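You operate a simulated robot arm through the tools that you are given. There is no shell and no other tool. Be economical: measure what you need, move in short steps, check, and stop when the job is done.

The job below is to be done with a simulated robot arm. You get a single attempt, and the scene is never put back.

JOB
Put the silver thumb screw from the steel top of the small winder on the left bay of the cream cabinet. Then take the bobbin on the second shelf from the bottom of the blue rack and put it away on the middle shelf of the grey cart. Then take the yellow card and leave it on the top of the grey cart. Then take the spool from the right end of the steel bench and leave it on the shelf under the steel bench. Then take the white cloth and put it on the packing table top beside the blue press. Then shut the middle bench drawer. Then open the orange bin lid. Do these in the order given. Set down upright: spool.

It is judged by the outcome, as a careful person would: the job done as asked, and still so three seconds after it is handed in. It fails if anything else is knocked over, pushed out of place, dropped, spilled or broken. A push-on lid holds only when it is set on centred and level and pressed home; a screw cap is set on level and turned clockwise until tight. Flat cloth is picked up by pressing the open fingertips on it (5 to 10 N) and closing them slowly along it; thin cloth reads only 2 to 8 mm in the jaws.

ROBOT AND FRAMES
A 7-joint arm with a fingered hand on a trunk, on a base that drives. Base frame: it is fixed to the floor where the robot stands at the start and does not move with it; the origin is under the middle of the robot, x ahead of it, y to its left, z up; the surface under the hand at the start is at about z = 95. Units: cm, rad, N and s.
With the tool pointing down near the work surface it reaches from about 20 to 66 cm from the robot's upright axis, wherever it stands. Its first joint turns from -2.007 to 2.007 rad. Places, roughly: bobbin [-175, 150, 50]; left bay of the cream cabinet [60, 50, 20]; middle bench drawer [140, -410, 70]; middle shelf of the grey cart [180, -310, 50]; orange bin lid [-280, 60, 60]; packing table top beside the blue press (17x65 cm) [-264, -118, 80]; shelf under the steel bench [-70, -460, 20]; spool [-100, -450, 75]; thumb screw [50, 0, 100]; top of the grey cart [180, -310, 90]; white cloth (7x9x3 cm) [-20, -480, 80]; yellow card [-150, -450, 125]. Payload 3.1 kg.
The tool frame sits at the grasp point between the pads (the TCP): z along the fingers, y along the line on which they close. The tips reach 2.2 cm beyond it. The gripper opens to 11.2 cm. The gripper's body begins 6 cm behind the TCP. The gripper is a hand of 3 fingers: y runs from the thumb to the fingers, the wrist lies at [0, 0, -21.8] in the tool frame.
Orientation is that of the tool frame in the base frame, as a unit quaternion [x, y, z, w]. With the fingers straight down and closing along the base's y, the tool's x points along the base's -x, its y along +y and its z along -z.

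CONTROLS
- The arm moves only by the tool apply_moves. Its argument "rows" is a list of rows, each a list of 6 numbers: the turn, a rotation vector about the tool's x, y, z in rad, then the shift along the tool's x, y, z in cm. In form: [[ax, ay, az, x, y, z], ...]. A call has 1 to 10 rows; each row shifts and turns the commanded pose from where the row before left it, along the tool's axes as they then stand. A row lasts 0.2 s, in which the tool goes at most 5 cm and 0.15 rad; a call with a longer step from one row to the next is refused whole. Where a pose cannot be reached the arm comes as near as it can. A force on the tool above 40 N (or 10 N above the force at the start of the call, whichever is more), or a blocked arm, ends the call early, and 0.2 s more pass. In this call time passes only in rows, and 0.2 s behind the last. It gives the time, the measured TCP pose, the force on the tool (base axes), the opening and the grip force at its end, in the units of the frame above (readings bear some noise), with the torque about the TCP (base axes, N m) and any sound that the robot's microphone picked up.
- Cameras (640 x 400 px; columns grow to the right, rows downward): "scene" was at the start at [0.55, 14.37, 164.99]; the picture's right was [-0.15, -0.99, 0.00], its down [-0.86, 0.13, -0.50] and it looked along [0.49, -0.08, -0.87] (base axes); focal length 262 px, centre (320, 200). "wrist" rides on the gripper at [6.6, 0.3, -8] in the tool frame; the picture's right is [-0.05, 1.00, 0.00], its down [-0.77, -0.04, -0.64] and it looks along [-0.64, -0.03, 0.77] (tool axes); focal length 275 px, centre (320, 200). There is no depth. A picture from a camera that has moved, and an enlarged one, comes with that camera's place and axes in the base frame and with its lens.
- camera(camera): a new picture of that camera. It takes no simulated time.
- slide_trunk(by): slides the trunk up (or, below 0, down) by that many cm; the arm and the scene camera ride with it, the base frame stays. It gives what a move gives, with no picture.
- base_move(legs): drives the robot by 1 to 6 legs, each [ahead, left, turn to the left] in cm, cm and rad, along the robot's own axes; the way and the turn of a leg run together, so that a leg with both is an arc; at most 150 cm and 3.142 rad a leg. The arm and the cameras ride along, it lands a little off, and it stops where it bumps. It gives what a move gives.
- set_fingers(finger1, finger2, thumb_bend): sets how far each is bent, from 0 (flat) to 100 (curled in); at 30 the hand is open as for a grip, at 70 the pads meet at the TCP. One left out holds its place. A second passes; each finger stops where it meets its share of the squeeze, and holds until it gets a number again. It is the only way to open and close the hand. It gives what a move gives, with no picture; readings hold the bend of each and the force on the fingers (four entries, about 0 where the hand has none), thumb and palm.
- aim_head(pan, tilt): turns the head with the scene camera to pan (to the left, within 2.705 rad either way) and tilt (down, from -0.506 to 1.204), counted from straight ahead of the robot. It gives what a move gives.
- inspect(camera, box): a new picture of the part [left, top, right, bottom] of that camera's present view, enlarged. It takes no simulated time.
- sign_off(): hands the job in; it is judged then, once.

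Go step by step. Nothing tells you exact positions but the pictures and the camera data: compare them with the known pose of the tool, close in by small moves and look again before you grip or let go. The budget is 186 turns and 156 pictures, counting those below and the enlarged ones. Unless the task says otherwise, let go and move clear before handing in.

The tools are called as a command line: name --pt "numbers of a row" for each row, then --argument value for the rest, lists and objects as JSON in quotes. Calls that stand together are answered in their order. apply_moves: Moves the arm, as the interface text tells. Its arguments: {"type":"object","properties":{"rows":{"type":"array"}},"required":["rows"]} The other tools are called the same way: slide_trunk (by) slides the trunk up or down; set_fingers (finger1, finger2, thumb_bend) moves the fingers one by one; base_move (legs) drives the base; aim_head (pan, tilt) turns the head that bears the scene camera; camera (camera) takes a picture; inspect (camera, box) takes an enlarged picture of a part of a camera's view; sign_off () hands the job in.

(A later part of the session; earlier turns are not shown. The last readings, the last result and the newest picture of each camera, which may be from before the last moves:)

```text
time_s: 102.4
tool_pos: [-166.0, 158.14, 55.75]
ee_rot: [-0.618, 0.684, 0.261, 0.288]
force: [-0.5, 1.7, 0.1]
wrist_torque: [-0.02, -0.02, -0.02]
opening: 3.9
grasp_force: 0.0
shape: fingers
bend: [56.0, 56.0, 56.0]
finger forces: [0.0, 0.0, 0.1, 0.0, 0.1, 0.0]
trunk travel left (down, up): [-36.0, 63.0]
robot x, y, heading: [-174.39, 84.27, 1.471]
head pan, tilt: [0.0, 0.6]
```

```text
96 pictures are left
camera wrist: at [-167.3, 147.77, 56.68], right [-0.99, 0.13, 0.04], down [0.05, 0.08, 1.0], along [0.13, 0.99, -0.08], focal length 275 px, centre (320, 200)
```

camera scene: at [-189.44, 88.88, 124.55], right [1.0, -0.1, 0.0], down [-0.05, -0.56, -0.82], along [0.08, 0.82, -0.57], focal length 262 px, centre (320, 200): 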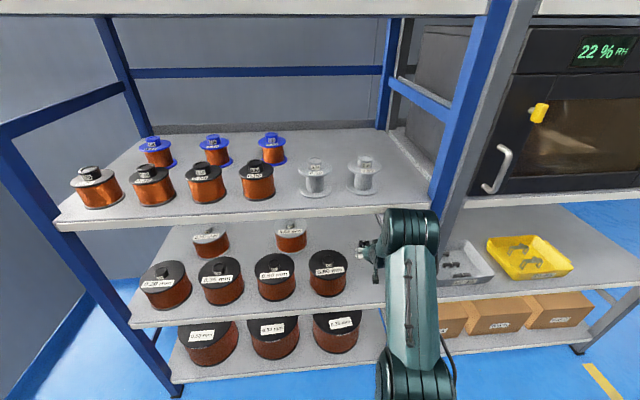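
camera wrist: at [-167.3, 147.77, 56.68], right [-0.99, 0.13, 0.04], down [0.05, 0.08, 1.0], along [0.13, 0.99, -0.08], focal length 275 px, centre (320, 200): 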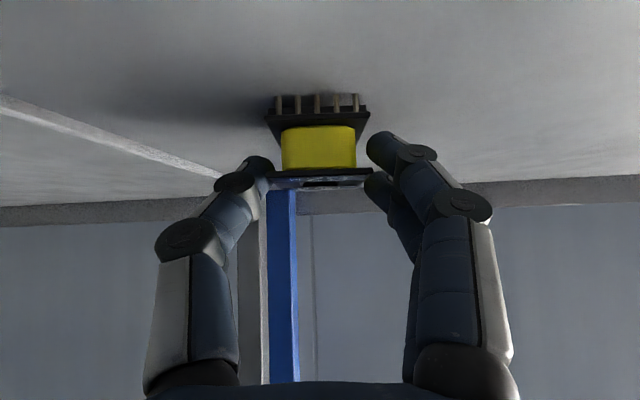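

apply_moves --pt "0 0 0 0.37 -0.1 0.77"

set_fingers --finger1 64 --finger2 64 --thumb_bend 64

camera --camera "wrist"

```text
time_s: 102.8
tool_pos: [-165.84, 158.43, 54.94]
ee_rot: [-0.618, 0.683, 0.262, 0.287]
force: [0.7, 0.2, 0.4]
wrist_torque: [0.01, 0.03, -0.01]
opening: 3.85
grasp_force: 0.0
shape: fingers
bend: [56.0, 56.0, 56.0]
finger forces: [0.1, 0.1, 0.0, 0.0, 0.1, 0.0]
trunk travel left (down, up): [-36.0, 63.0]
robot x, y, heading: [-174.18, 84.37, 1.475]
head pan, tilt: [0.0, 0.6]
```

```text
time_s: 103.8
tool_pos: [-165.72, 158.37, 54.96]
ee_rot: [-0.619, 0.683, 0.262, 0.287]
force: [0.5, 0.3, -0.2]
wrist_torque: [-0.01, -0.02, 0.02]
opening: 3.42
grasp_force: 6.6
shape: fingers
bend: [58.0, 59.0, 60.0]
finger forces: [3.5, 3.4, 0.1, 0.1, 7.0, 0.1]
trunk travel left (down, up): [-36.0, 63.0]
robot x, y, heading: [-174.66, 84.68, 1.479]
head pan, tilt: [0.0, 0.6]
```

```text
95 pictures are left
camera wrist: at [-167.18, 148.07, 55.9], right [-0.99, 0.13, 0.04], down [0.05, 0.08, 1.0], along [0.13, 0.99, -0.08], focal length 275 px, centre (320, 200)
```

wrist: 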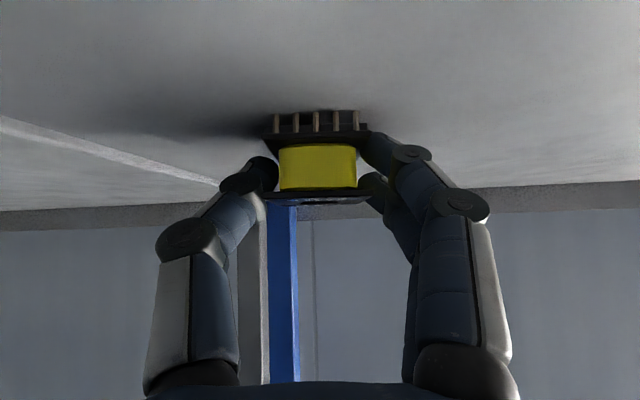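

Balanced three-point grip on the bobbin. I'll firm it up slightly, lift by the trunk and check.

set_fingers --finger1 68 --finger2 68 --thumb_bend 68

slide_trunk --by 4

camera --camera "wrist"

```text
time_s: 104.8
tool_pos: [-165.78, 158.33, 55.14]
ee_rot: [-0.618, 0.683, 0.262, 0.288]
force: [0.1, -0.5, -0.6]
wrist_torque: [0.0, -0.02, 0.0]
opening: 3.39
grasp_force: 11.0
shape: fingers
bend: [59.0, 60.0, 62.0]
finger forces: [5.6, 5.5, 0.0, 0.0, 11.1, 0.0]
trunk travel left (down, up): [-36.0, 63.0]
robot x, y, heading: [-174.43, 84.31, 1.473]
head pan, tilt: [0.0, 0.6]
```

```text
time_s: 105.6
tool_pos: [-166.0, 156.89, 56.2]
ee_rot: [-0.623, 0.691, 0.248, 0.27]
force: [-0.6, 0.7, 0.8]
wrist_torque: [-0.03, -0.02, 0.01]
opening: 3.33
grasp_force: 11.5
shape: fingers
bend: [59.0, 60.0, 62.0]
finger forces: [5.6, 5.5, 0.0, 0.0, 11.3, 0.0]
trunk travel left (down, up): [-40.0, 59.0]
robot x, y, heading: [-174.38, 83.85, 1.475]
head pan, tilt: [0.0, 0.6]
```

```text
94 pictures are left
camera wrist: at [-167.4, 146.59, 57.61], right [-0.99, 0.13, 0.04], down [0.05, 0.13, 0.99], along [0.13, 0.98, -0.13], focal length 275 px, centre (320, 200)
```

wrist: 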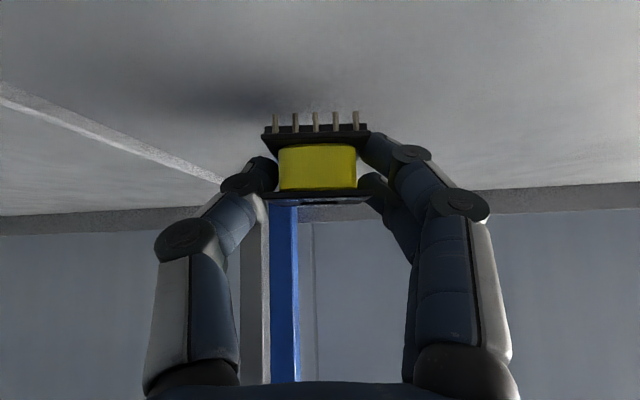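

The arm seems to have met the upper shelf while rising (pitch changed). I'll come down 2.7 and check.

slide_trunk --by -2.7

camera --camera "scene"

camera --camera "wrist"

```text
time_s: 106.4
tool_pos: [-165.73, 158.9, 56.72]
ee_rot: [-0.618, 0.682, 0.264, 0.289]
force: [-0.1, -0.3, -0.3]
wrist_torque: [-0.02, -0.03, -0.01]
opening: 3.35
grasp_force: 11.4
shape: fingers
bend: [59.0, 60.0, 62.0]
finger forces: [5.6, 5.6, 0.0, 0.0, 11.2, 0.1]
trunk travel left (down, up): [-37.3, 61.7]
robot x, y, heading: [-174.29, 85.03, 1.474]
head pan, tilt: [0.0, 0.6]
```

```text
93 pictures are left
camera scene: at [-189.41, 89.08, 126.08], right [1.0, -0.1, 0.0], down [-0.05, -0.56, -0.83], along [0.08, 0.82, -0.56], focal length 262 px, centre (320, 200)
```

scene: 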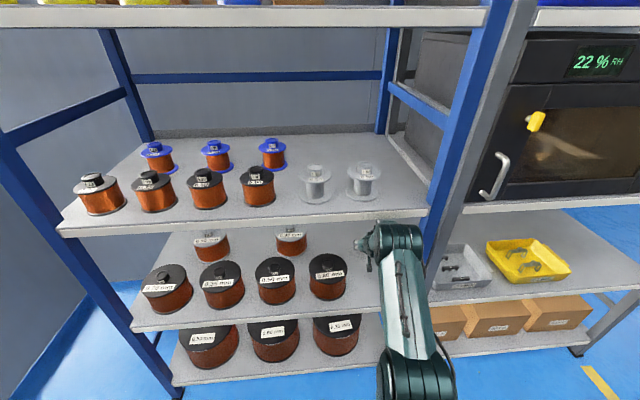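

```text
92 pictures are left
camera wrist: at [-167.15, 148.43, 57.59], right [-0.99, 0.13, 0.04], down [0.05, 0.07, 1.0], along [0.13, 0.99, -0.08], focal length 275 px, centre (320, 200)
```

wrist: 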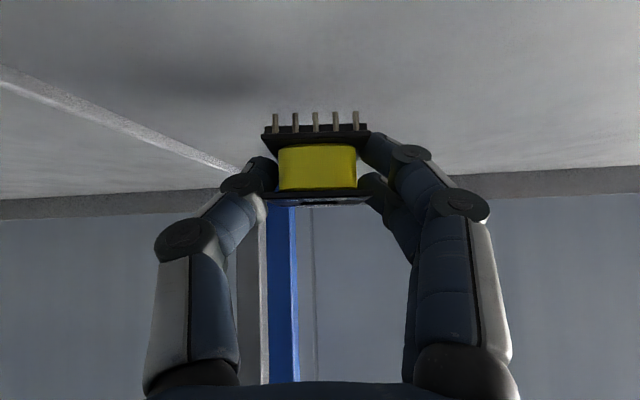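

Everything in place and the bobbin is lifted ~1.6 cm. Backing out straight.

base_move --legs '[[-15, 0, 0]]'

base_move --legs '[[-30, 0, 0]]'

camera --camera "scene"

```text
time_s: 107.7
tool_pos: [-167.15, 143.51, 56.33]
ee_rot: [-0.617, 0.684, 0.261, 0.288]
force: [0.6, -1.1, -0.1]
wrist_torque: [0.01, 0.04, -0.02]
opening: 3.37
grasp_force: 10.6
shape: fingers
bend: [59.0, 60.0, 62.0]
finger forces: [5.6, 5.4, 0.0, 0.0, 11.1, 0.0]
trunk travel left (down, up): [-37.3, 61.7]
robot x, y, heading: [-175.79, 69.74, 1.474]
head pan, tilt: [0.0, 0.6]
```

```text
time_s: 109.8
tool_pos: [-170.12, 113.57, 56.23]
ee_rot: [-0.618, 0.683, 0.262, 0.287]
force: [0.0, -0.2, -0.7]
wrist_torque: [-0.01, 0.0, 0.01]
opening: 3.34
grasp_force: 11.2
shape: fingers
bend: [59.0, 60.0, 62.0]
finger forces: [5.6, 5.5, 0.1, 0.1, 11.2, 0.0]
trunk travel left (down, up): [-37.3, 61.7]
robot x, y, heading: [-178.51, 39.56, 1.474]
head pan, tilt: [0.0, 0.6]
```

```text
91 pictures are left
camera scene: at [-193.76, 44.02, 125.85], right [1.0, -0.1, 0.0], down [-0.05, -0.56, -0.83], along [0.08, 0.82, -0.56], focal length 262 px, centre (320, 200)
```

scene: 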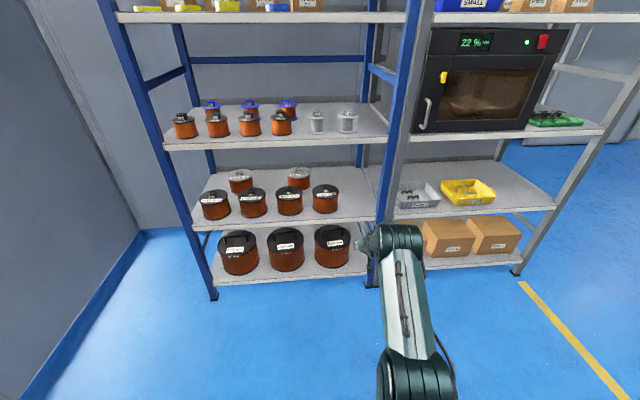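

Out safely. Next: the grey cart, which lies behind the big machine. I'll drive down the aisle and look.

base_move --legs '[[0, 0, -2.618], [150, 0, 0], [150, 0, 0]]'

aim_head --pan 0.7 --tilt 0.4

camera --camera "scene"

aim_head --pan -0.5 --tilt 0.4

camera --camera "scene"

```text
time_s: 130.4
tool_pos: [-17.77, -298.26, 56.3]
ee_rot: [0.492, 0.779, -0.206, 0.33]
force: [-0.7, -0.7, 0.4]
wrist_torque: [-0.02, 0.02, 0.01]
opening: 3.34
grasp_force: 11.1
shape: fingers
bend: [59.0, 60.0, 62.0]
finger forces: [5.6, 5.5, 0.1, 0.0, 11.2, 0.0]
trunk travel left (down, up): [-37.3, 61.7]
robot x, y, heading: [-48.21, -230.68, -1.125]
head pan, tilt: [0.0, 0.6]
```

```text
time_s: 131.4
tool_pos: [-17.68, -298.29, 56.38]
ee_rot: [0.492, 0.778, -0.207, 0.33]
force: [-0.3, -0.5, -0.4]
wrist_torque: [0.04, -0.02, -0.03]
opening: 3.32
grasp_force: 11.7
shape: fingers
bend: [59.0, 60.0, 62.0]
finger forces: [5.6, 5.5, 0.1, 0.1, 11.2, 0.1]
trunk travel left (down, up): [-37.3, 61.7]
robot x, y, heading: [-48.59, -230.19, -1.119]
head pan, tilt: [0.7, 0.4]
```

```text
90 pictures are left
camera scene: at [-28.9, -222.25, 127.67], right [-0.41, -0.91, 0.0], down [-0.36, 0.16, -0.92], along [0.84, -0.38, -0.39], focal length 262 px, centre (320, 200)
```

scene: 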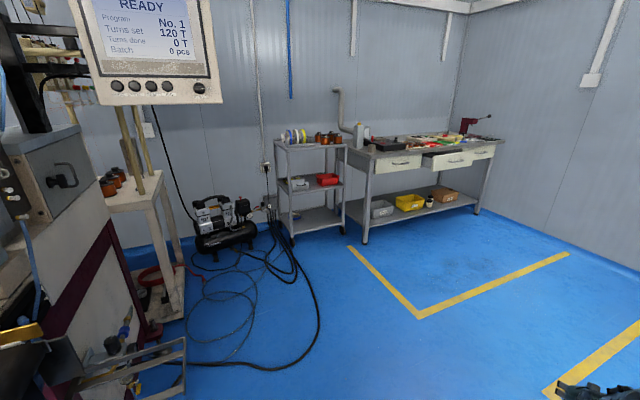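

```text
time_s: 132.8
tool_pos: [-17.6, -298.29, 56.29]
ee_rot: [0.493, 0.779, -0.206, 0.328]
force: [0.0, 0.5, 0.0]
wrist_torque: [-0.02, 0.0, -0.01]
opening: 3.33
grasp_force: 11.2
shape: fingers
bend: [59.0, 60.0, 62.0]
finger forces: [5.7, 5.4, 0.0, 0.0, 11.3, 0.0]
trunk travel left (down, up): [-37.3, 61.7]
robot x, y, heading: [-48.39, -230.55, -1.126]
head pan, tilt: [-0.499, 0.4]
```

```text
89 pictures are left
camera scene: at [-37.81, -227.7, 127.68], right [-1.0, 0.05, 0.0], down [0.02, 0.39, -0.92], along [-0.05, -0.92, -0.39], focal length 262 px, centre (320, 200)
```

scene: 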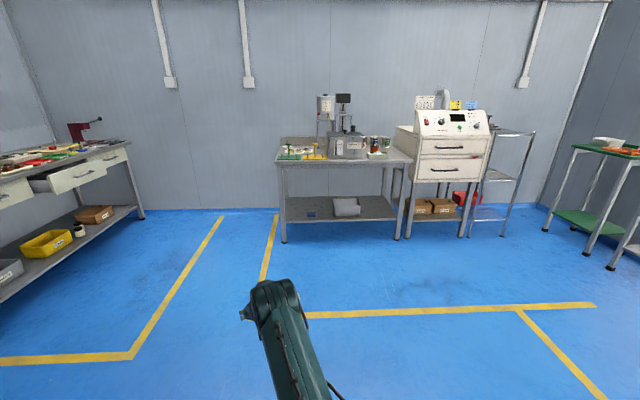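

I see the cart (three tiers) with hoses on the floor left of it, and the drawer bench to its right. I'll zoom on the cart.

aim_head --pan 0.7 --tilt 0.4

inspect --camera "scene" --box '[250, 110, 410, 250]'

```text
time_s: 134.2
tool_pos: [-17.66, -298.37, 56.31]
ee_rot: [0.493, 0.778, -0.207, 0.33]
force: [1.3, 0.5, -0.6]
wrist_torque: [0.0, -0.01, 0.02]
opening: 3.33
grasp_force: 10.9
shape: fingers
bend: [59.0, 60.0, 62.0]
finger forces: [5.6, 5.4, 0.0, 0.0, 11.3, 0.0]
trunk travel left (down, up): [-37.3, 61.7]
robot x, y, heading: [-48.56, -230.76, -1.121]
head pan, tilt: [0.7, 0.4]
```

```text
2.86 times, centred on (330, 180) of scene
camera zoom: at [-28.9, -222.25, 127.68], right [-0.41, -0.91, 0.0], down [-0.35, 0.16, -0.92], along [0.84, -0.38, -0.39], focal length 750 px, centre (291, 257)
```

zoom: 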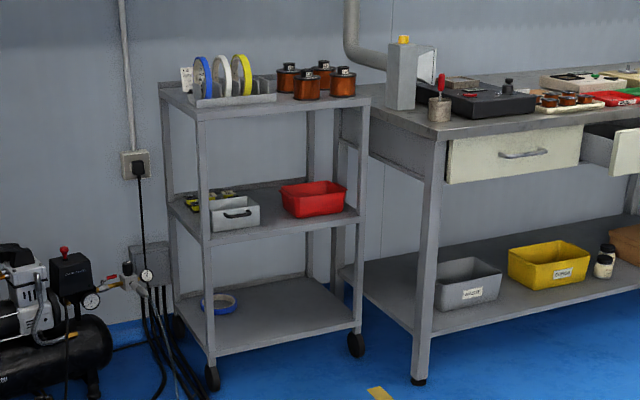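

The gap between the grey and red trays at the front of the middle shelf looks usable. I'll drive around, clear of the hoses, and view it closer.

base_move --legs '[[81, -39, 0], [0, 0, 1.122], [110, 0, 0]]'

aim_head --pan 0 --tilt 0.5

camera --camera "scene"

camera --camera "wrist"

```text
time_s: 147.0
tool_pos: [136.24, -322.6, 56.33]
ee_rot: [0.006, 0.921, -0.002, 0.389]
force: [-0.2, 0.1, -0.2]
wrist_torque: [-0.02, -0.02, -0.01]
opening: 3.37
grasp_force: 11.0
shape: fingers
bend: [59.0, 60.0, 62.0]
finger forces: [5.5, 5.6, 0.0, 0.1, 11.3, 0.0]
trunk travel left (down, up): [-37.3, 61.7]
robot x, y, heading: [61.59, -320.72, -0.005]
head pan, tilt: [0.7, 0.4]
```

```text
time_s: 148.1
tool_pos: [136.28, -322.47, 56.32]
ee_rot: [0.006, 0.921, -0.001, 0.389]
force: [-0.4, 0.2, 0.0]
wrist_torque: [0.02, 0.03, 0.02]
opening: 3.36
grasp_force: 11.1
shape: fingers
bend: [59.0, 60.0, 62.0]
finger forces: [5.6, 5.4, 0.1, 0.1, 11.2, 0.1]
trunk travel left (down, up): [-37.3, 61.7]
robot x, y, heading: [61.85, -320.58, -0.009]
head pan, tilt: [0.0, 0.499]
```

```text
87 pictures are left
camera scene: at [65.03, -305.08, 126.76], right [-0.01, -1.0, 0.0], down [-0.48, 0.0, -0.88], along [0.88, -0.01, -0.48], focal length 262 px, centre (320, 200)
```

scene: 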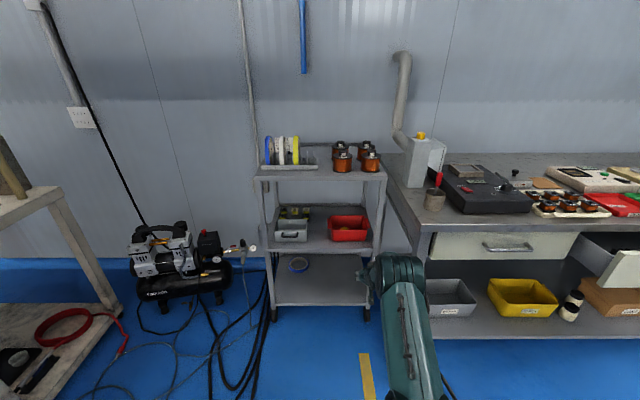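

```text
86 pictures are left
camera wrist: at [125.81, -322.18, 57.2], right [0.04, 1.0, 0.04], down [0.08, -0.04, 1.0], along [1.0, -0.04, -0.08], focal length 275 px, centre (320, 200)
```

wrist: 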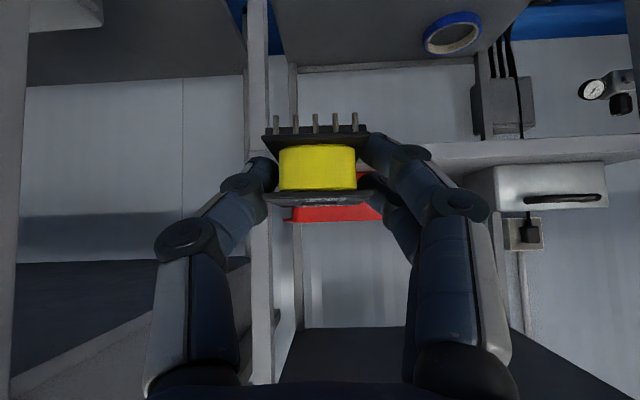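

inspect --camera "scene" --box '[250, 160, 400, 260]'

```text
4.00 times, centred on (325, 210) of scene
camera zoom: at [65.03, -305.08, 126.76], right [-0.01, -1.0, 0.0], down [-0.48, 0.0, -0.88], along [0.88, -0.01, -0.48], focal length 1050 px, centre (300, 160)
```

zoom: 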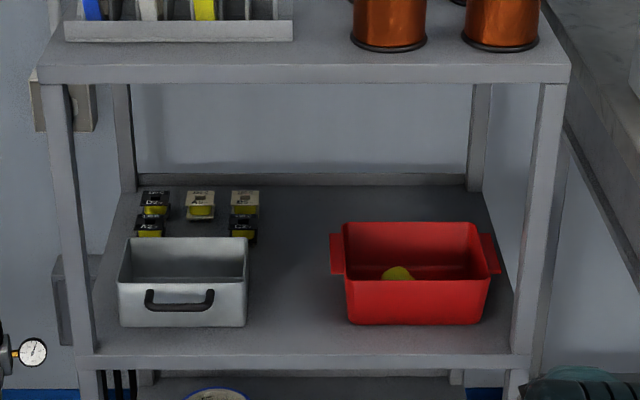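

The gap between trays is centred at about y=-305, shelf top z≈45. I'll shift the hand left, then drive forward.

apply_moves --pt "0 0 0 0 4.4 0" --pt "0 0 0 0 4.4 0" --pt "0 0 0 0 4.4 0" --pt "0 0 0 0 4.3 0"

base_move --legs '[[27, 0, 0]]'

camera --camera "scene"

camera --camera "wrist"

```text
time_s: 149.1
tool_pos: [136.4, -304.99, 56.23]
ee_rot: [0.006, 0.921, -0.001, 0.388]
force: [-0.2, -0.3, -0.5]
wrist_torque: [0.01, 0.01, -0.01]
opening: 3.35
grasp_force: 11.0
shape: fingers
bend: [60.0, 60.0, 62.0]
finger forces: [5.5, 5.4, 0.0, 0.1, 11.0, 0.0]
trunk travel left (down, up): [-37.3, 61.7]
robot x, y, heading: [61.85, -320.32, -0.009]
head pan, tilt: [0.0, 0.499]
```

```text
time_s: 151.0
tool_pos: [163.53, -305.24, 56.27]
ee_rot: [0.006, 0.921, -0.001, 0.389]
force: [-0.4, 0.5, -0.3]
wrist_torque: [0.0, 0.0, -0.02]
opening: 3.36
grasp_force: 10.7
shape: fingers
bend: [60.0, 60.0, 62.0]
finger forces: [5.5, 5.5, 0.1, 0.0, 11.1, 0.1]
trunk travel left (down, up): [-37.3, 61.7]
robot x, y, heading: [88.08, -320.74, -0.005]
head pan, tilt: [0.0, 0.499]
```

```text
84 pictures are left
camera scene: at [92.0, -305.27, 126.76], right [-0.01, -1.0, 0.0], down [-0.48, 0.0, -0.88], along [0.88, -0.01, -0.48], focal length 262 px, centre (320, 200)
```

scene: 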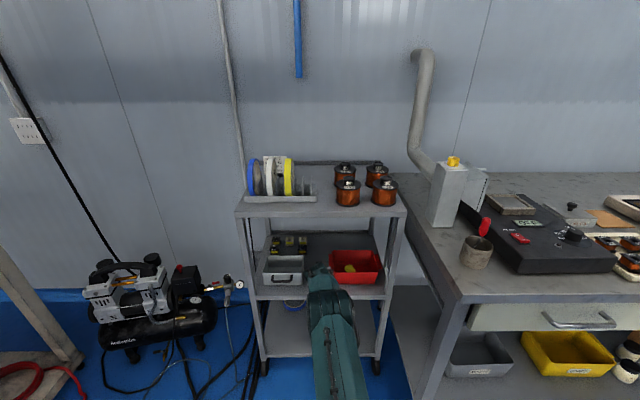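

```text
83 pictures are left
camera wrist: at [153.05, -304.88, 57.2], right [0.04, 1.0, 0.04], down [0.08, -0.04, 1.0], along [1.0, -0.04, -0.08], focal length 275 px, centre (320, 200)
```

wrist: 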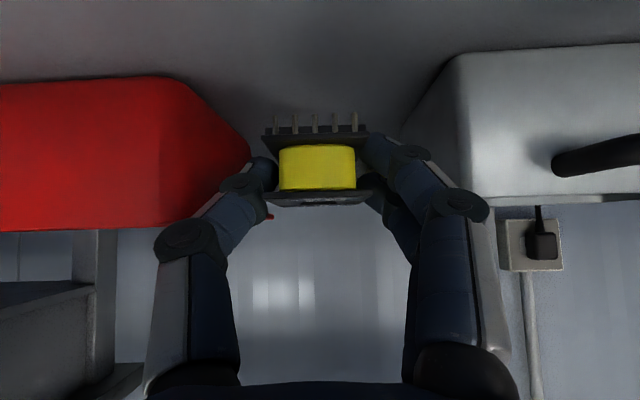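

Aligned in the gap. Forward 6, then down slowly.

apply_moves --pt "0 0 0 -2.1 0 2.15" --pt "0 0 0 -2.1 0 2.15" --pt "0 0 0 1.43 0 1.39" --pt "0 0 0 1.43 0 1.39" --pt "0 0 0 1.43 0 1.39"

camera --camera "wrist"

camera --camera "scene"

```text
time_s: 152.2
tool_pos: [167.77, -304.94, 52.63]
ee_rot: [0.007, 0.913, 0.005, 0.407]
force: [3.0, -0.8, 17.5]
wrist_torque: [0.03, -0.26, -0.08]
opening: 3.26
grasp_force: 16.9
shape: fingers
bend: [64.0, 61.0, 62.0]
finger forces: [14.2, 5.9, 0.1, 0.0, 12.9, 0.0]
out of reach, approached as far as the arm can: row 2, 3, 4, 5
trunk travel left (down, up): [-37.3, 61.7]
robot x, y, heading: [89.1, -320.38, -0.008]
head pan, tilt: [0.0, 0.499]
stopped in row 5: the force on the tool passed its limit at 50 N (the readings are from after the stop); the commanded pose is now the measured one
```

```text
82 pictures are left
camera wrist: at [157.26, -304.64, 53.19], right [0.04, 1.0, 0.05], down [0.04, -0.05, 1.0], along [1.0, -0.04, -0.04], focal length 275 px, centre (320, 200)
```

wrist: 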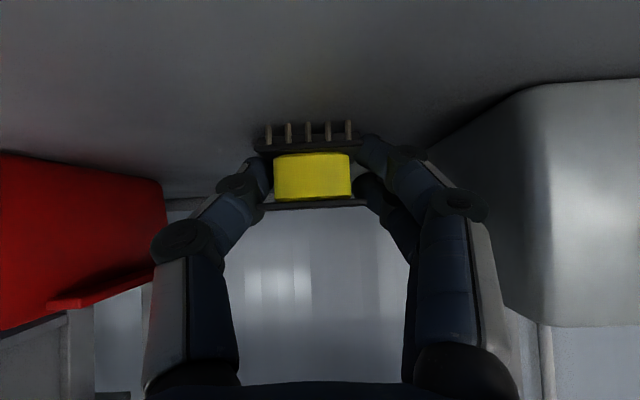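

```text
81 pictures are left
camera scene: at [91.64, -305.31, 126.8], right [-0.01, -1.0, 0.0], down [-0.48, 0.0, -0.88], along [0.88, -0.01, -0.48], focal length 262 px, centre (320, 200)
```

scene: 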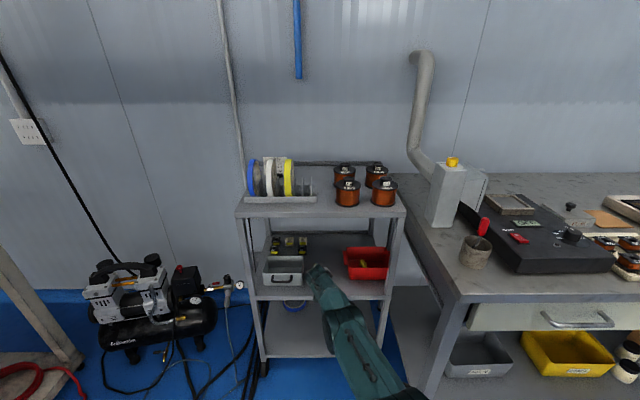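

The shelf turned out higher (contact now), and the red tray seems to have shifted. I'll look closely before releasing.

inspect --camera "scene" --box '[230, 190, 410, 310]'

inspect --camera "wrist" --box '[220, 90, 420, 230]'

```text
3.33 times, centred on (320, 250) of scene
camera zoom: at [91.64, -305.31, 126.8], right [-0.01, -1.0, 0.0], down [-0.48, 0.0, -0.88], along [0.88, -0.01, -0.48], focal length 875 px, centre (320, 33)
```

zoom: 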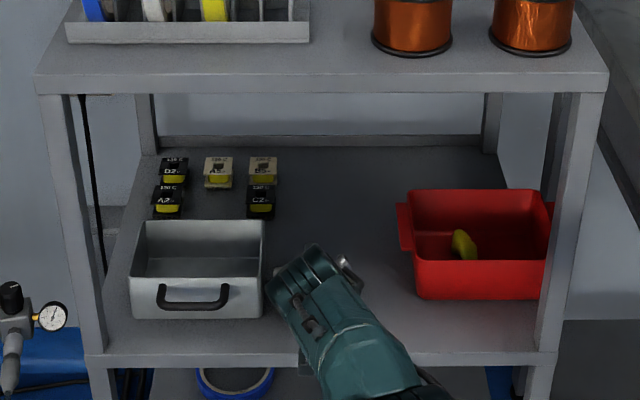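

```text
2.86 times, centred on (320, 160) of wrist
camera zoom: at [157.26, -304.64, 53.19], right [0.04, 1.0, 0.05], down [0.04, -0.05, 1.0], along [1.0, -0.04, -0.04], focal length 786 px, centre (320, 314)
```

zoom: 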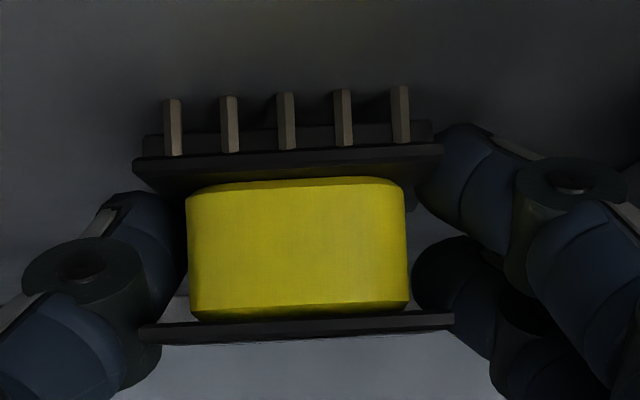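

The red tray was pushed right ~6 cm; I'll put it back afterwards. First I'll lift a touch, move 3 cm deeper and slightly right, and set the bobbin down by trunk.

slide_trunk --by 1.5

apply_moves --pt "0 0 0 0 -0.8 0" --pt "0 0 0 0 -0.7 0"

base_move --legs '[[3.5, 0, 0]]'

inspect --camera "scene" --box '[230, 190, 410, 310]'

camera --camera "wrist"

```text
time_s: 152.8
tool_pos: [167.6, -304.99, 53.39]
ee_rot: [0.007, 0.916, 0.004, 0.401]
force: [-0.3, 0.1, -0.3]
wrist_torque: [-0.03, 0.03, 0.0]
opening: 3.31
grasp_force: 10.7
shape: fingers
bend: [62.0, 61.0, 62.0]
finger forces: [5.2, 5.9, 0.0, 0.1, 11.2, 0.1]
trunk travel left (down, up): [-38.8, 60.2]
robot x, y, heading: [89.09, -320.72, -0.013]
head pan, tilt: [0.0, 0.499]
```

```text
time_s: 153.4
tool_pos: [167.5, -306.51, 53.57]
ee_rot: [0.006, 0.916, 0.005, 0.402]
force: [-0.1, -0.5, -0.6]
wrist_torque: [-0.04, 0.0, 0.04]
opening: 3.31
grasp_force: 11.4
shape: fingers
bend: [62.0, 61.0, 62.0]
finger forces: [5.2, 6.0, 0.1, 0.0, 11.2, 0.0]
trunk travel left (down, up): [-38.8, 60.2]
robot x, y, heading: [88.77, -320.75, -0.01]
head pan, tilt: [0.0, 0.499]
```

```text
time_s: 154.3
tool_pos: [171.09, -306.43, 53.4]
ee_rot: [0.006, 0.916, 0.004, 0.402]
force: [0.4, -0.4, -0.5]
wrist_torque: [0.01, -0.03, 0.01]
opening: 3.32
grasp_force: 11.9
shape: fingers
bend: [62.0, 61.0, 62.0]
finger forces: [5.2, 6.0, 0.1, 0.0, 11.2, 0.1]
trunk travel left (down, up): [-38.8, 60.2]
robot x, y, heading: [92.06, -320.94, -0.011]
head pan, tilt: [0.0, 0.499]
```

```text
3.33 times, centred on (320, 250) of scene
camera zoom: at [95.54, -305.31, 128.26], right [-0.01, -1.0, 0.0], down [-0.48, 0.0, -0.88], along [0.88, -0.01, -0.48], focal length 875 px, centre (320, 33)
```

zoom: 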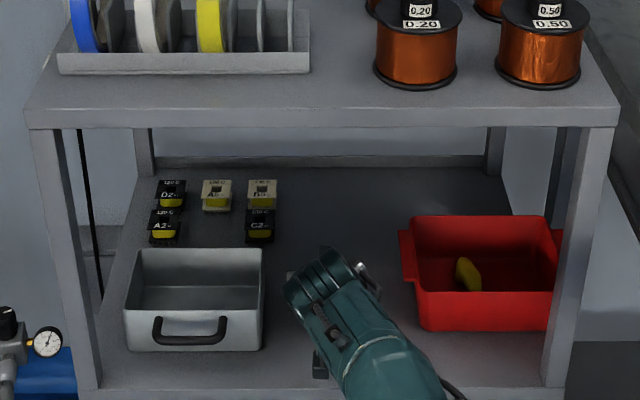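

```text
77 pictures are left
camera wrist: at [160.66, -306.12, 54.14], right [0.04, 1.0, 0.05], down [0.05, -0.05, 1.0], along [1.0, -0.04, -0.06], focal length 275 px, centre (320, 200)
```

wrist: 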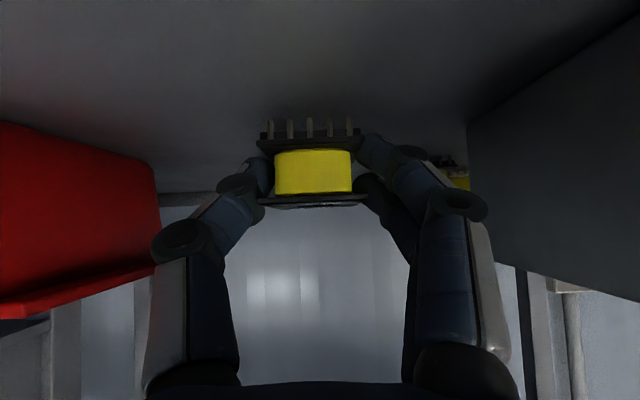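

slide_trunk --by -0.8

slide_trunk --by -0.3

inspect --camera "wrist" --box '[220, 90, 420, 230]'

```text
time_s: 154.8
tool_pos: [171.09, -306.5, 52.8]
ee_rot: [0.006, 0.915, 0.005, 0.403]
force: [0.3, -1.1, 1.9]
wrist_torque: [-0.04, -0.01, -0.02]
opening: 3.3
grasp_force: 11.6
shape: fingers
bend: [62.0, 61.0, 62.0]
finger forces: [5.4, 5.8, 0.0, 0.0, 11.3, 0.0]
trunk travel left (down, up): [-38.0, 61.0]
robot x, y, heading: [92.66, -320.95, -0.008]
head pan, tilt: [0.0, 0.499]
```

```text
time_s: 155.4
tool_pos: [171.1, -306.45, 52.69]
ee_rot: [0.007, 0.915, 0.005, 0.404]
force: [1.3, 0.5, 11.0]
wrist_torque: [0.06, -0.17, -0.02]
opening: 3.3
grasp_force: 13.5
shape: fingers
bend: [62.0, 61.0, 62.0]
finger forces: [9.6, 5.8, 0.0, 0.0, 11.7, 0.0]
trunk travel left (down, up): [-37.7, 61.3]
robot x, y, heading: [92.41, -320.64, -0.011]
head pan, tilt: [0.0, 0.499]
```

```text
2.86 times, centred on (320, 160) of wrist
camera zoom: at [160.64, -306.12, 53.3], right [0.04, 1.0, 0.05], down [0.05, -0.05, 1.0], along [1.0, -0.04, -0.05], focal length 786 px, centre (320, 314)
```

zoom: 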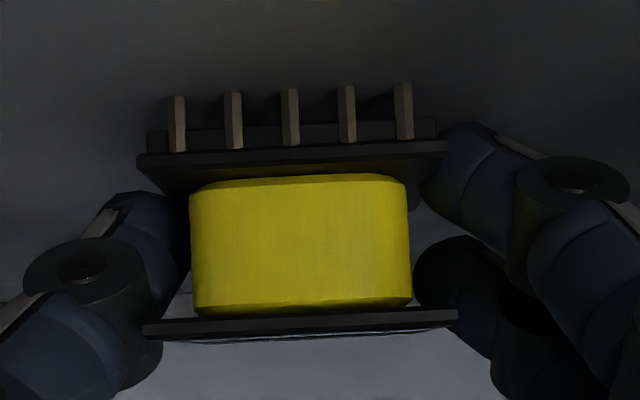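

slide_trunk --by 0.2

set_fingers --finger1 56 --finger2 56 --thumb_bend 56

camera --camera "wrist"

```text
time_s: 155.9
tool_pos: [171.03, -306.45, 52.79]
ee_rot: [0.006, 0.915, 0.005, 0.403]
force: [2.8, 0.8, 7.2]
wrist_torque: [0.06, -0.13, -0.01]
opening: 3.3
grasp_force: 12.1
shape: fingers
bend: [62.0, 61.0, 62.0]
finger forces: [7.7, 5.8, 0.1, 0.1, 11.3, 0.0]
trunk travel left (down, up): [-37.9, 61.1]
robot x, y, heading: [92.29, -321.02, -0.002]
head pan, tilt: [0.0, 0.499]
```

```text
time_s: 156.9
tool_pos: [171.07, -306.48, 52.75]
ee_rot: [0.006, 0.915, 0.004, 0.403]
force: [0.3, -2.4, 8.0]
wrist_torque: [0.12, -0.07, -0.01]
opening: 3.59
grasp_force: 4.2
shape: fingers
bend: [60.0, 56.0, 56.0]
finger forces: [7.9, 0.0, 0.1, 0.1, 1.4, 0.0]
trunk travel left (down, up): [-37.9, 61.1]
robot x, y, heading: [92.14, -320.45, -0.01]
head pan, tilt: [0.0, 0.499]
```

```text
75 pictures are left
camera wrist: at [160.6, -306.16, 53.37], right [0.04, 1.0, 0.05], down [0.05, -0.05, 1.0], along [1.0, -0.04, -0.05], focal length 275 px, centre (320, 200)
```

wrist: 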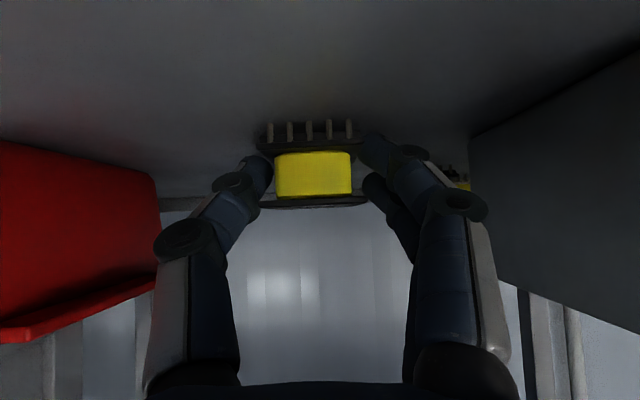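

slide_trunk --by 0.4

set_fingers --finger1 50 --finger2 50 --thumb_bend 50

camera --camera "wrist"

```text
time_s: 157.4
tool_pos: [170.97, -306.41, 52.96]
ee_rot: [0.006, 0.916, 0.004, 0.4]
force: [0.2, -0.3, -0.2]
wrist_torque: [0.02, 0.02, 0.02]
opening: 3.78
grasp_force: 0.0
shape: fingers
bend: [56.0, 56.0, 56.0]
finger forces: [0.1, 0.0, 0.0, 0.1, 0.2, 0.1]
trunk travel left (down, up): [-38.3, 60.7]
robot x, y, heading: [92.11, -320.57, -0.005]
head pan, tilt: [0.0, 0.499]
```

```text
time_s: 158.4
tool_pos: [171.15, -306.55, 53.1]
ee_rot: [0.008, 0.916, 0.004, 0.402]
force: [-0.2, 0.3, -1.0]
wrist_torque: [-0.01, 0.02, -0.02]
opening: 5.44
grasp_force: 0.0
shape: fingers
bend: [50.0, 50.0, 50.0]
finger forces: [0.0, 0.0, 0.0, 0.1, 0.1, 0.0]
trunk travel left (down, up): [-38.3, 60.7]
robot x, y, heading: [92.33, -320.62, -0.007]
head pan, tilt: [0.0, 0.499]
```

```text
74 pictures are left
camera wrist: at [160.65, -306.13, 53.67], right [0.04, 1.0, 0.05], down [0.05, -0.05, 1.0], along [1.0, -0.04, -0.06], focal length 275 px, centre (320, 200)
```

wrist: 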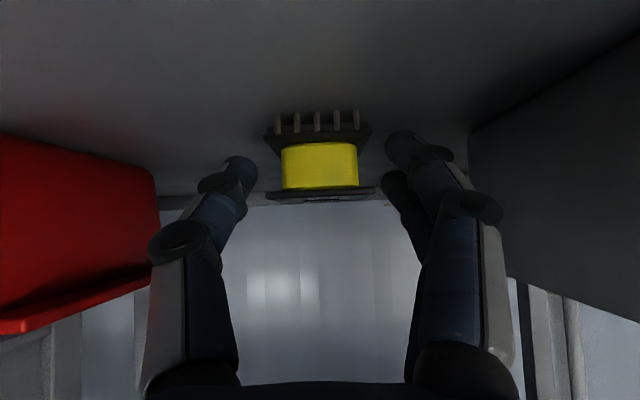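

The bobbin stands on the middle shelf. I'll back straight out and view the red tray.

base_move --legs '[[-16, 0, 0]]'

inspect --camera "scene" --box '[250, 170, 430, 290]'

```text
time_s: 159.8
tool_pos: [155.15, -306.36, 53.16]
ee_rot: [0.006, 0.916, 0.004, 0.402]
force: [0.2, -0.1, 1.0]
wrist_torque: [0.03, -0.02, 0.02]
opening: 5.48
grasp_force: 0.1
shape: fingers
bend: [50.0, 50.0, 50.0]
finger forces: [0.0, 0.0, 0.0, 0.1, 0.0, 0.0]
trunk travel left (down, up): [-38.3, 60.7]
robot x, y, heading: [76.36, -320.64, -0.01]
head pan, tilt: [0.0, 0.499]
```

```text
3.33 times, centred on (340, 230) of scene
camera zoom: at [79.55, -305.19, 127.76], right [-0.01, -1.0, 0.0], down [-0.48, 0.0, -0.88], along [0.88, -0.01, -0.48], focal length 875 px, centre (253, 100)
```

zoom: 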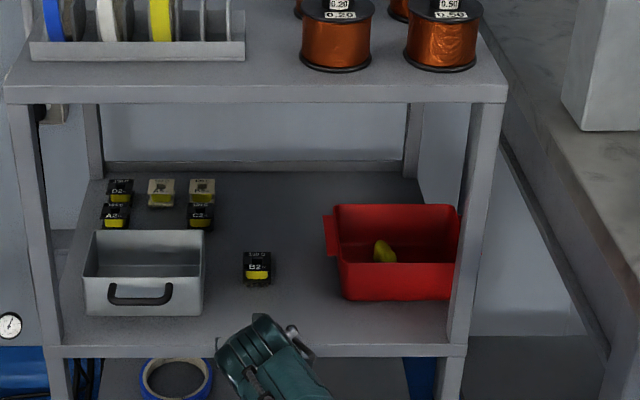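

The bobbin is fine. The red tray moved about 5.5 cm right and 2 cm in, so I'll push it back from inside its left wall with closed fingers.

set_fingers --finger1 66 --finger2 66 --thumb_bend 66

slide_trunk --by 9.5

apply_moves --pt "0 0 0 0 -4.8 0" --pt "0 0 0 0 -4.8 0" --pt "0 0 0 0 -4.8 0" --pt "0 0 0 0 -4.8 0"

base_move --legs '[[16.5, 0, 0]]'

camera --camera "wrist"

inspect --camera "scene" --box '[250, 190, 430, 310]'

```text
time_s: 160.8
tool_pos: [155.29, -306.29, 53.04]
ee_rot: [0.006, 0.916, 0.004, 0.402]
force: [-0.1, -0.2, 0.0]
wrist_torque: [0.01, -0.01, -0.01]
opening: 1.23
grasp_force: 0.1
shape: fingers
bend: [66.0, 66.0, 66.0]
finger forces: [0.0, 0.0, 0.0, 0.1, 0.0, 0.0]
trunk travel left (down, up): [-38.3, 60.7]
robot x, y, heading: [76.16, -320.49, -0.01]
head pan, tilt: [0.0, 0.499]
```

```text
time_s: 162.1
tool_pos: [155.18, -306.36, 62.5]
ee_rot: [0.006, 0.916, 0.004, 0.402]
force: [0.5, -0.1, 0.1]
wrist_torque: [-0.02, 0.02, -0.01]
opening: 1.22
grasp_force: 0.1
shape: fingers
bend: [66.0, 66.0, 66.0]
finger forces: [0.1, 0.1, 0.1, 0.0, 0.0, 0.0]
trunk travel left (down, up): [-47.8, 51.2]
robot x, y, heading: [76.52, -320.51, -0.006]
head pan, tilt: [0.0, 0.499]
```

```text
time_s: 163.1
tool_pos: [155.05, -325.65, 62.32]
ee_rot: [0.007, 0.915, 0.005, 0.403]
force: [0.5, -1.0, -0.6]
wrist_torque: [0.01, -0.05, 0.0]
opening: 1.18
grasp_force: 0.1
shape: fingers
bend: [66.0, 66.0, 66.0]
finger forces: [0.0, 0.0, 0.0, 0.0, 0.0, 0.0]
trunk travel left (down, up): [-47.8, 51.2]
robot x, y, heading: [76.24, -320.44, -0.004]
head pan, tilt: [0.0, 0.499]
```

```text
time_s: 164.6
tool_pos: [171.56, -325.71, 62.23]
ee_rot: [0.005, 0.915, 0.005, 0.402]
force: [0.8, -0.1, -0.3]
wrist_torque: [0.02, 0.01, 0.01]
opening: 1.17
grasp_force: 0.1
shape: fingers
bend: [66.0, 66.0, 66.0]
finger forces: [0.1, 0.1, 0.1, 0.1, 0.1, 0.1]
trunk travel left (down, up): [-47.8, 51.2]
robot x, y, heading: [92.56, -320.72, -0.009]
head pan, tilt: [0.0, 0.499]
```

```text
72 pictures are left
camera wrist: at [161.02, -325.37, 62.86], right [0.04, 1.0, 0.05], down [0.05, -0.05, 1.0], along [1.0, -0.04, -0.06], focal length 275 px, centre (320, 200)
```

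wrist: 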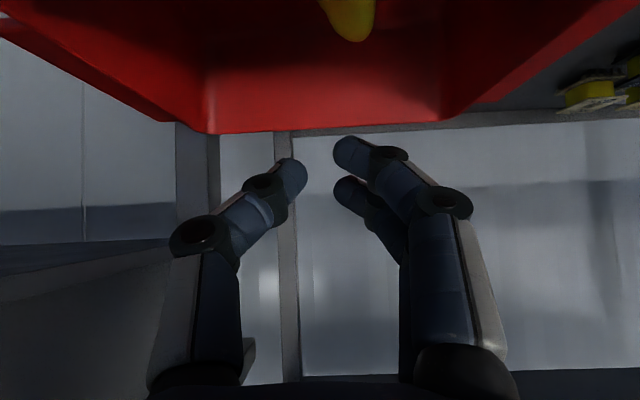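

```text
3.33 times, centred on (340, 250) of scene
camera zoom: at [96.02, -305.31, 137.26], right [-0.01, -1.0, 0.0], down [-0.48, 0.0, -0.88], along [0.88, -0.01, -0.48], focal length 875 px, centre (253, 33)
```

zoom: 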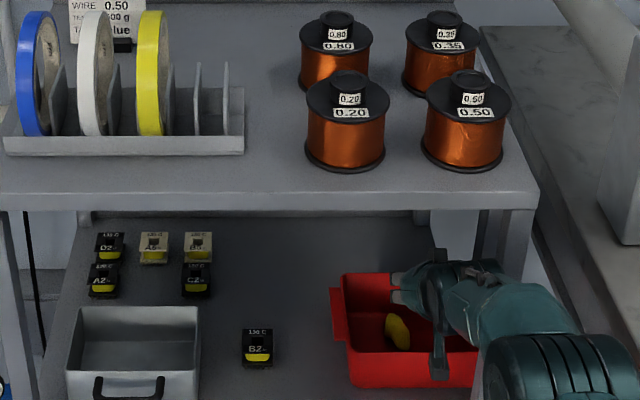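

slide_trunk --by -6

apply_moves --pt "0 0 0 0 1.5 0" --pt "0 0 0 0 1.5 0" --pt "0 0 0 0 1.2 0"

inspect --camera "scene" --box '[250, 190, 430, 310]'

camera --camera "wrist"

```text
time_s: 165.6
tool_pos: [171.45, -325.74, 56.35]
ee_rot: [0.007, 0.916, 0.004, 0.402]
force: [-0.2, 0.3, 0.0]
wrist_torque: [0.03, -0.04, 0.05]
opening: 1.16
grasp_force: 0.2
shape: fingers
bend: [66.0, 66.0, 66.0]
finger forces: [0.1, 0.0, 0.0, 0.0, 0.0, 0.0]
trunk travel left (down, up): [-41.8, 57.2]
robot x, y, heading: [92.7, -320.88, -0.008]
head pan, tilt: [0.0, 0.499]
```

```text
time_s: 166.3
tool_pos: [171.41, -321.62, 56.38]
ee_rot: [0.006, 0.916, 0.005, 0.402]
force: [-0.5, -0.6, -0.3]
wrist_torque: [-0.02, 0.03, -0.01]
opening: 1.17
grasp_force: 0.0
shape: fingers
bend: [66.0, 66.0, 66.0]
finger forces: [0.1, 0.1, 0.0, 0.0, 0.0, 0.1]
trunk travel left (down, up): [-41.8, 57.2]
robot x, y, heading: [92.34, -321.0, -0.006]
head pan, tilt: [0.0, 0.499]
```

```text
3.33 times, centred on (340, 250) of scene
camera zoom: at [95.93, -305.29, 131.26], right [-0.01, -1.0, 0.0], down [-0.48, 0.0, -0.88], along [0.88, -0.01, -0.48], focal length 875 px, centre (253, 33)
```

zoom: 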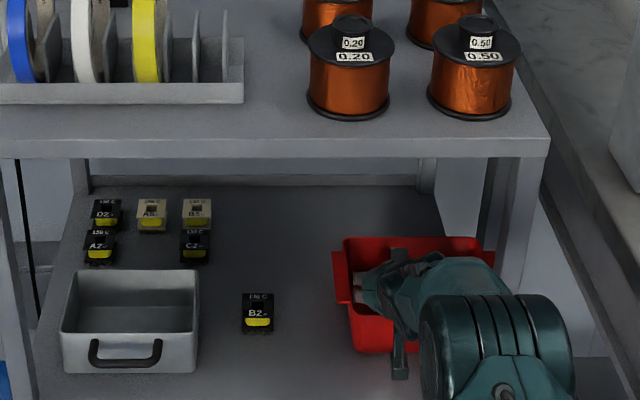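

```text
69 pictures are left
camera wrist: at [161.03, -321.16, 56.96], right [0.04, 1.0, 0.05], down [0.05, -0.05, 1.0], along [1.0, -0.04, -0.05], focal length 275 px, centre (320, 200)
```

wrist: 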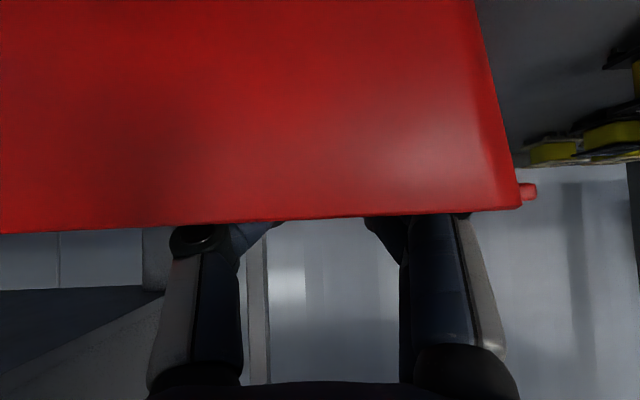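

apply_moves --pt "0 0 0 0 1.2 0" --pt "0 0 0 0 1.2 0" --pt "0 0 0 0 1.2 0" --pt "0 0 0 0 1.2 0"

inspect --camera "scene" --box '[250, 190, 430, 310]'

camera --camera "wrist"

```text
time_s: 167.3
tool_pos: [171.48, -316.67, 56.35]
ee_rot: [0.006, 0.916, 0.004, 0.402]
force: [0.1, -0.5, 0.3]
wrist_torque: [0.0, -0.01, -0.03]
opening: 1.12
grasp_force: 0.0
shape: fingers
bend: [66.0, 66.0, 66.0]
finger forces: [0.0, 0.1, 0.1, 0.1, 0.0, 0.1]
trunk travel left (down, up): [-41.8, 57.2]
robot x, y, heading: [92.9, -320.48, -0.01]
head pan, tilt: [0.0, 0.499]
```

```text
3.33 times, centred on (340, 250) of scene
camera zoom: at [95.92, -305.29, 131.26], right [-0.01, -1.0, 0.0], down [-0.48, 0.0, -0.88], along [0.88, -0.01, -0.48], focal length 875 px, centre (253, 33)
```

zoom: 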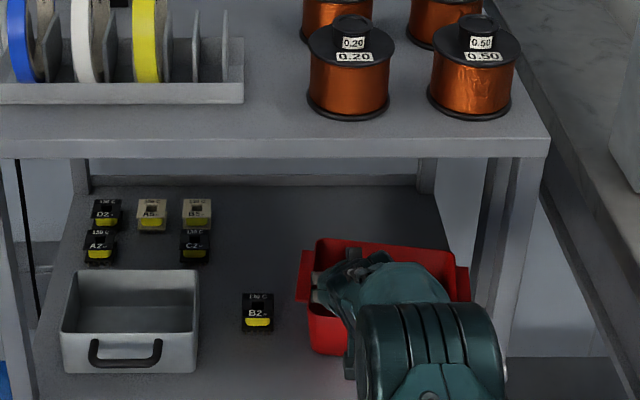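

```text
67 pictures are left
camera wrist: at [161.03, -316.3, 57.03], right [0.04, 1.0, 0.05], down [0.05, -0.05, 1.0], along [1.0, -0.04, -0.05], focal length 275 px, centre (320, 200)
```

wrist: 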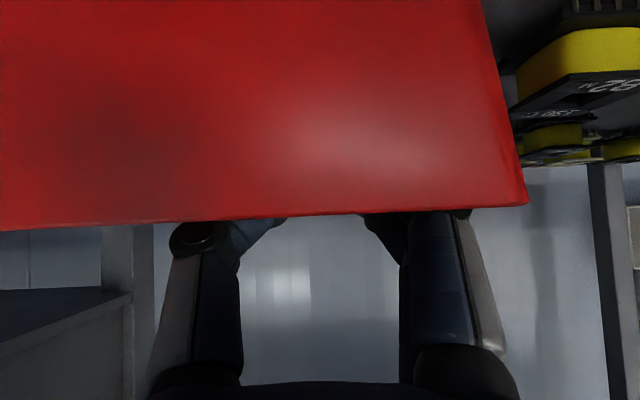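

apply_moves --pt "0 0 0 0 1.0 0" --pt "0 0 0 0 -0.6 0" --pt "0 0 0 0.7 0 -0.72" --pt "0 0 0 0.7 0 -0.72" --pt "0 0 0 0.7 0 -0.72"

inspect --camera "scene" --box '[250, 190, 430, 310]'

```text
time_s: 168.6
tool_pos: [168.46, -316.3, 56.29]
ee_rot: [0.006, 0.916, 0.004, 0.402]
force: [0.1, 0.2, 0.8]
wrist_torque: [0.0, 0.04, -0.02]
opening: 1.11
grasp_force: 0.5
shape: fingers
bend: [66.0, 66.0, 66.0]
finger forces: [1.1, 0.1, 0.0, 0.0, 0.1, 0.1]
trunk travel left (down, up): [-41.8, 57.2]
robot x, y, heading: [92.82, -320.71, -0.007]
head pan, tilt: [0.0, 0.499]
```

```text
3.33 times, centred on (340, 250) of scene
camera zoom: at [95.92, -305.3, 131.26], right [-0.01, -1.0, 0.0], down [-0.48, 0.0, -0.88], along [0.88, -0.01, -0.48], focal length 875 px, centre (253, 33)
```

zoom: 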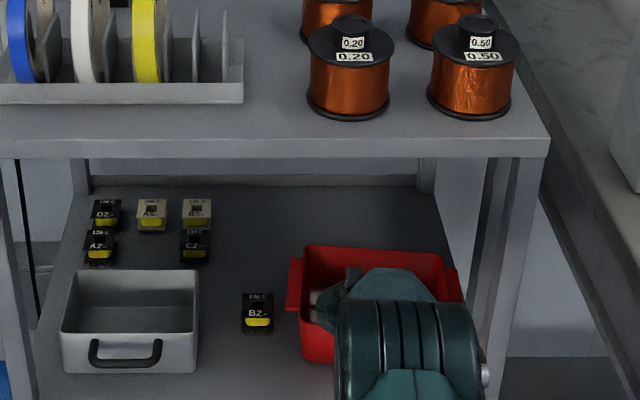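

Within about 1 cm of its original place; one small extra pull, then up and out.

apply_moves --pt "0 0 0 0.6 0 -0.62" --pt "0 0 0 -0.5 0 0.5"

slide_trunk --by 7

base_move --legs '[[-22, 0, 0]]'

camera --camera "scene"

```text
time_s: 169.2
tool_pos: [168.31, -316.36, 56.33]
ee_rot: [0.006, 0.916, 0.004, 0.402]
force: [-0.1, 0.8, 0.1]
wrist_torque: [-0.02, -0.01, 0.02]
opening: 1.16
grasp_force: 0.1
shape: fingers
bend: [66.0, 66.0, 66.0]
finger forces: [0.0, 0.1, 0.0, 0.1, 0.0, 0.0]
trunk travel left (down, up): [-41.8, 57.2]
robot x, y, heading: [92.81, -320.7, -0.009]
head pan, tilt: [0.0, 0.499]
```

```text
time_s: 170.2
tool_pos: [168.39, -316.31, 63.27]
ee_rot: [0.006, 0.916, 0.004, 0.402]
force: [-0.5, 0.5, 0.3]
wrist_torque: [-0.03, -0.03, -0.03]
opening: 1.15
grasp_force: 0.1
shape: fingers
bend: [66.0, 66.0, 66.0]
finger forces: [0.0, 0.1, 0.0, 0.0, 0.1, 0.1]
trunk travel left (down, up): [-48.8, 50.2]
robot x, y, heading: [92.75, -320.8, -0.007]
head pan, tilt: [0.0, 0.499]
```

```text
time_s: 171.9
tool_pos: [146.13, -316.2, 63.36]
ee_rot: [0.006, 0.916, 0.005, 0.402]
force: [0.4, 0.2, 0.1]
wrist_torque: [0.0, 0.02, -0.01]
opening: 1.13
grasp_force: 0.1
shape: fingers
bend: [66.0, 66.0, 66.0]
finger forces: [0.0, 0.0, 0.0, 0.0, 0.0, 0.0]
trunk travel left (down, up): [-48.8, 50.2]
robot x, y, heading: [70.5, -320.63, -0.004]
head pan, tilt: [0.0, 0.499]
```

```text
65 pictures are left
camera scene: at [73.7, -305.14, 138.26], right [-0.01, -1.0, 0.0], down [-0.48, 0.0, -0.88], along [0.88, -0.01, -0.48], focal length 262 px, centre (320, 200)
```

scene: 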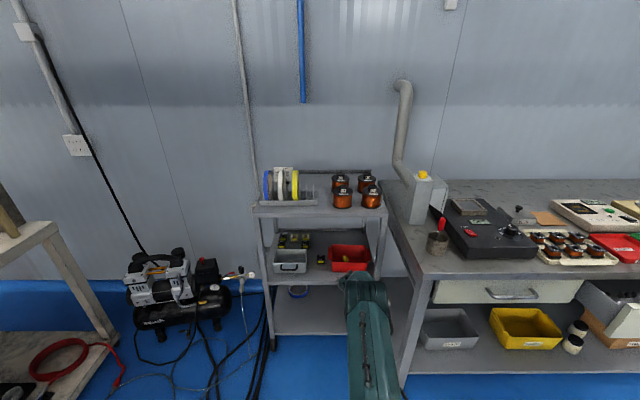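

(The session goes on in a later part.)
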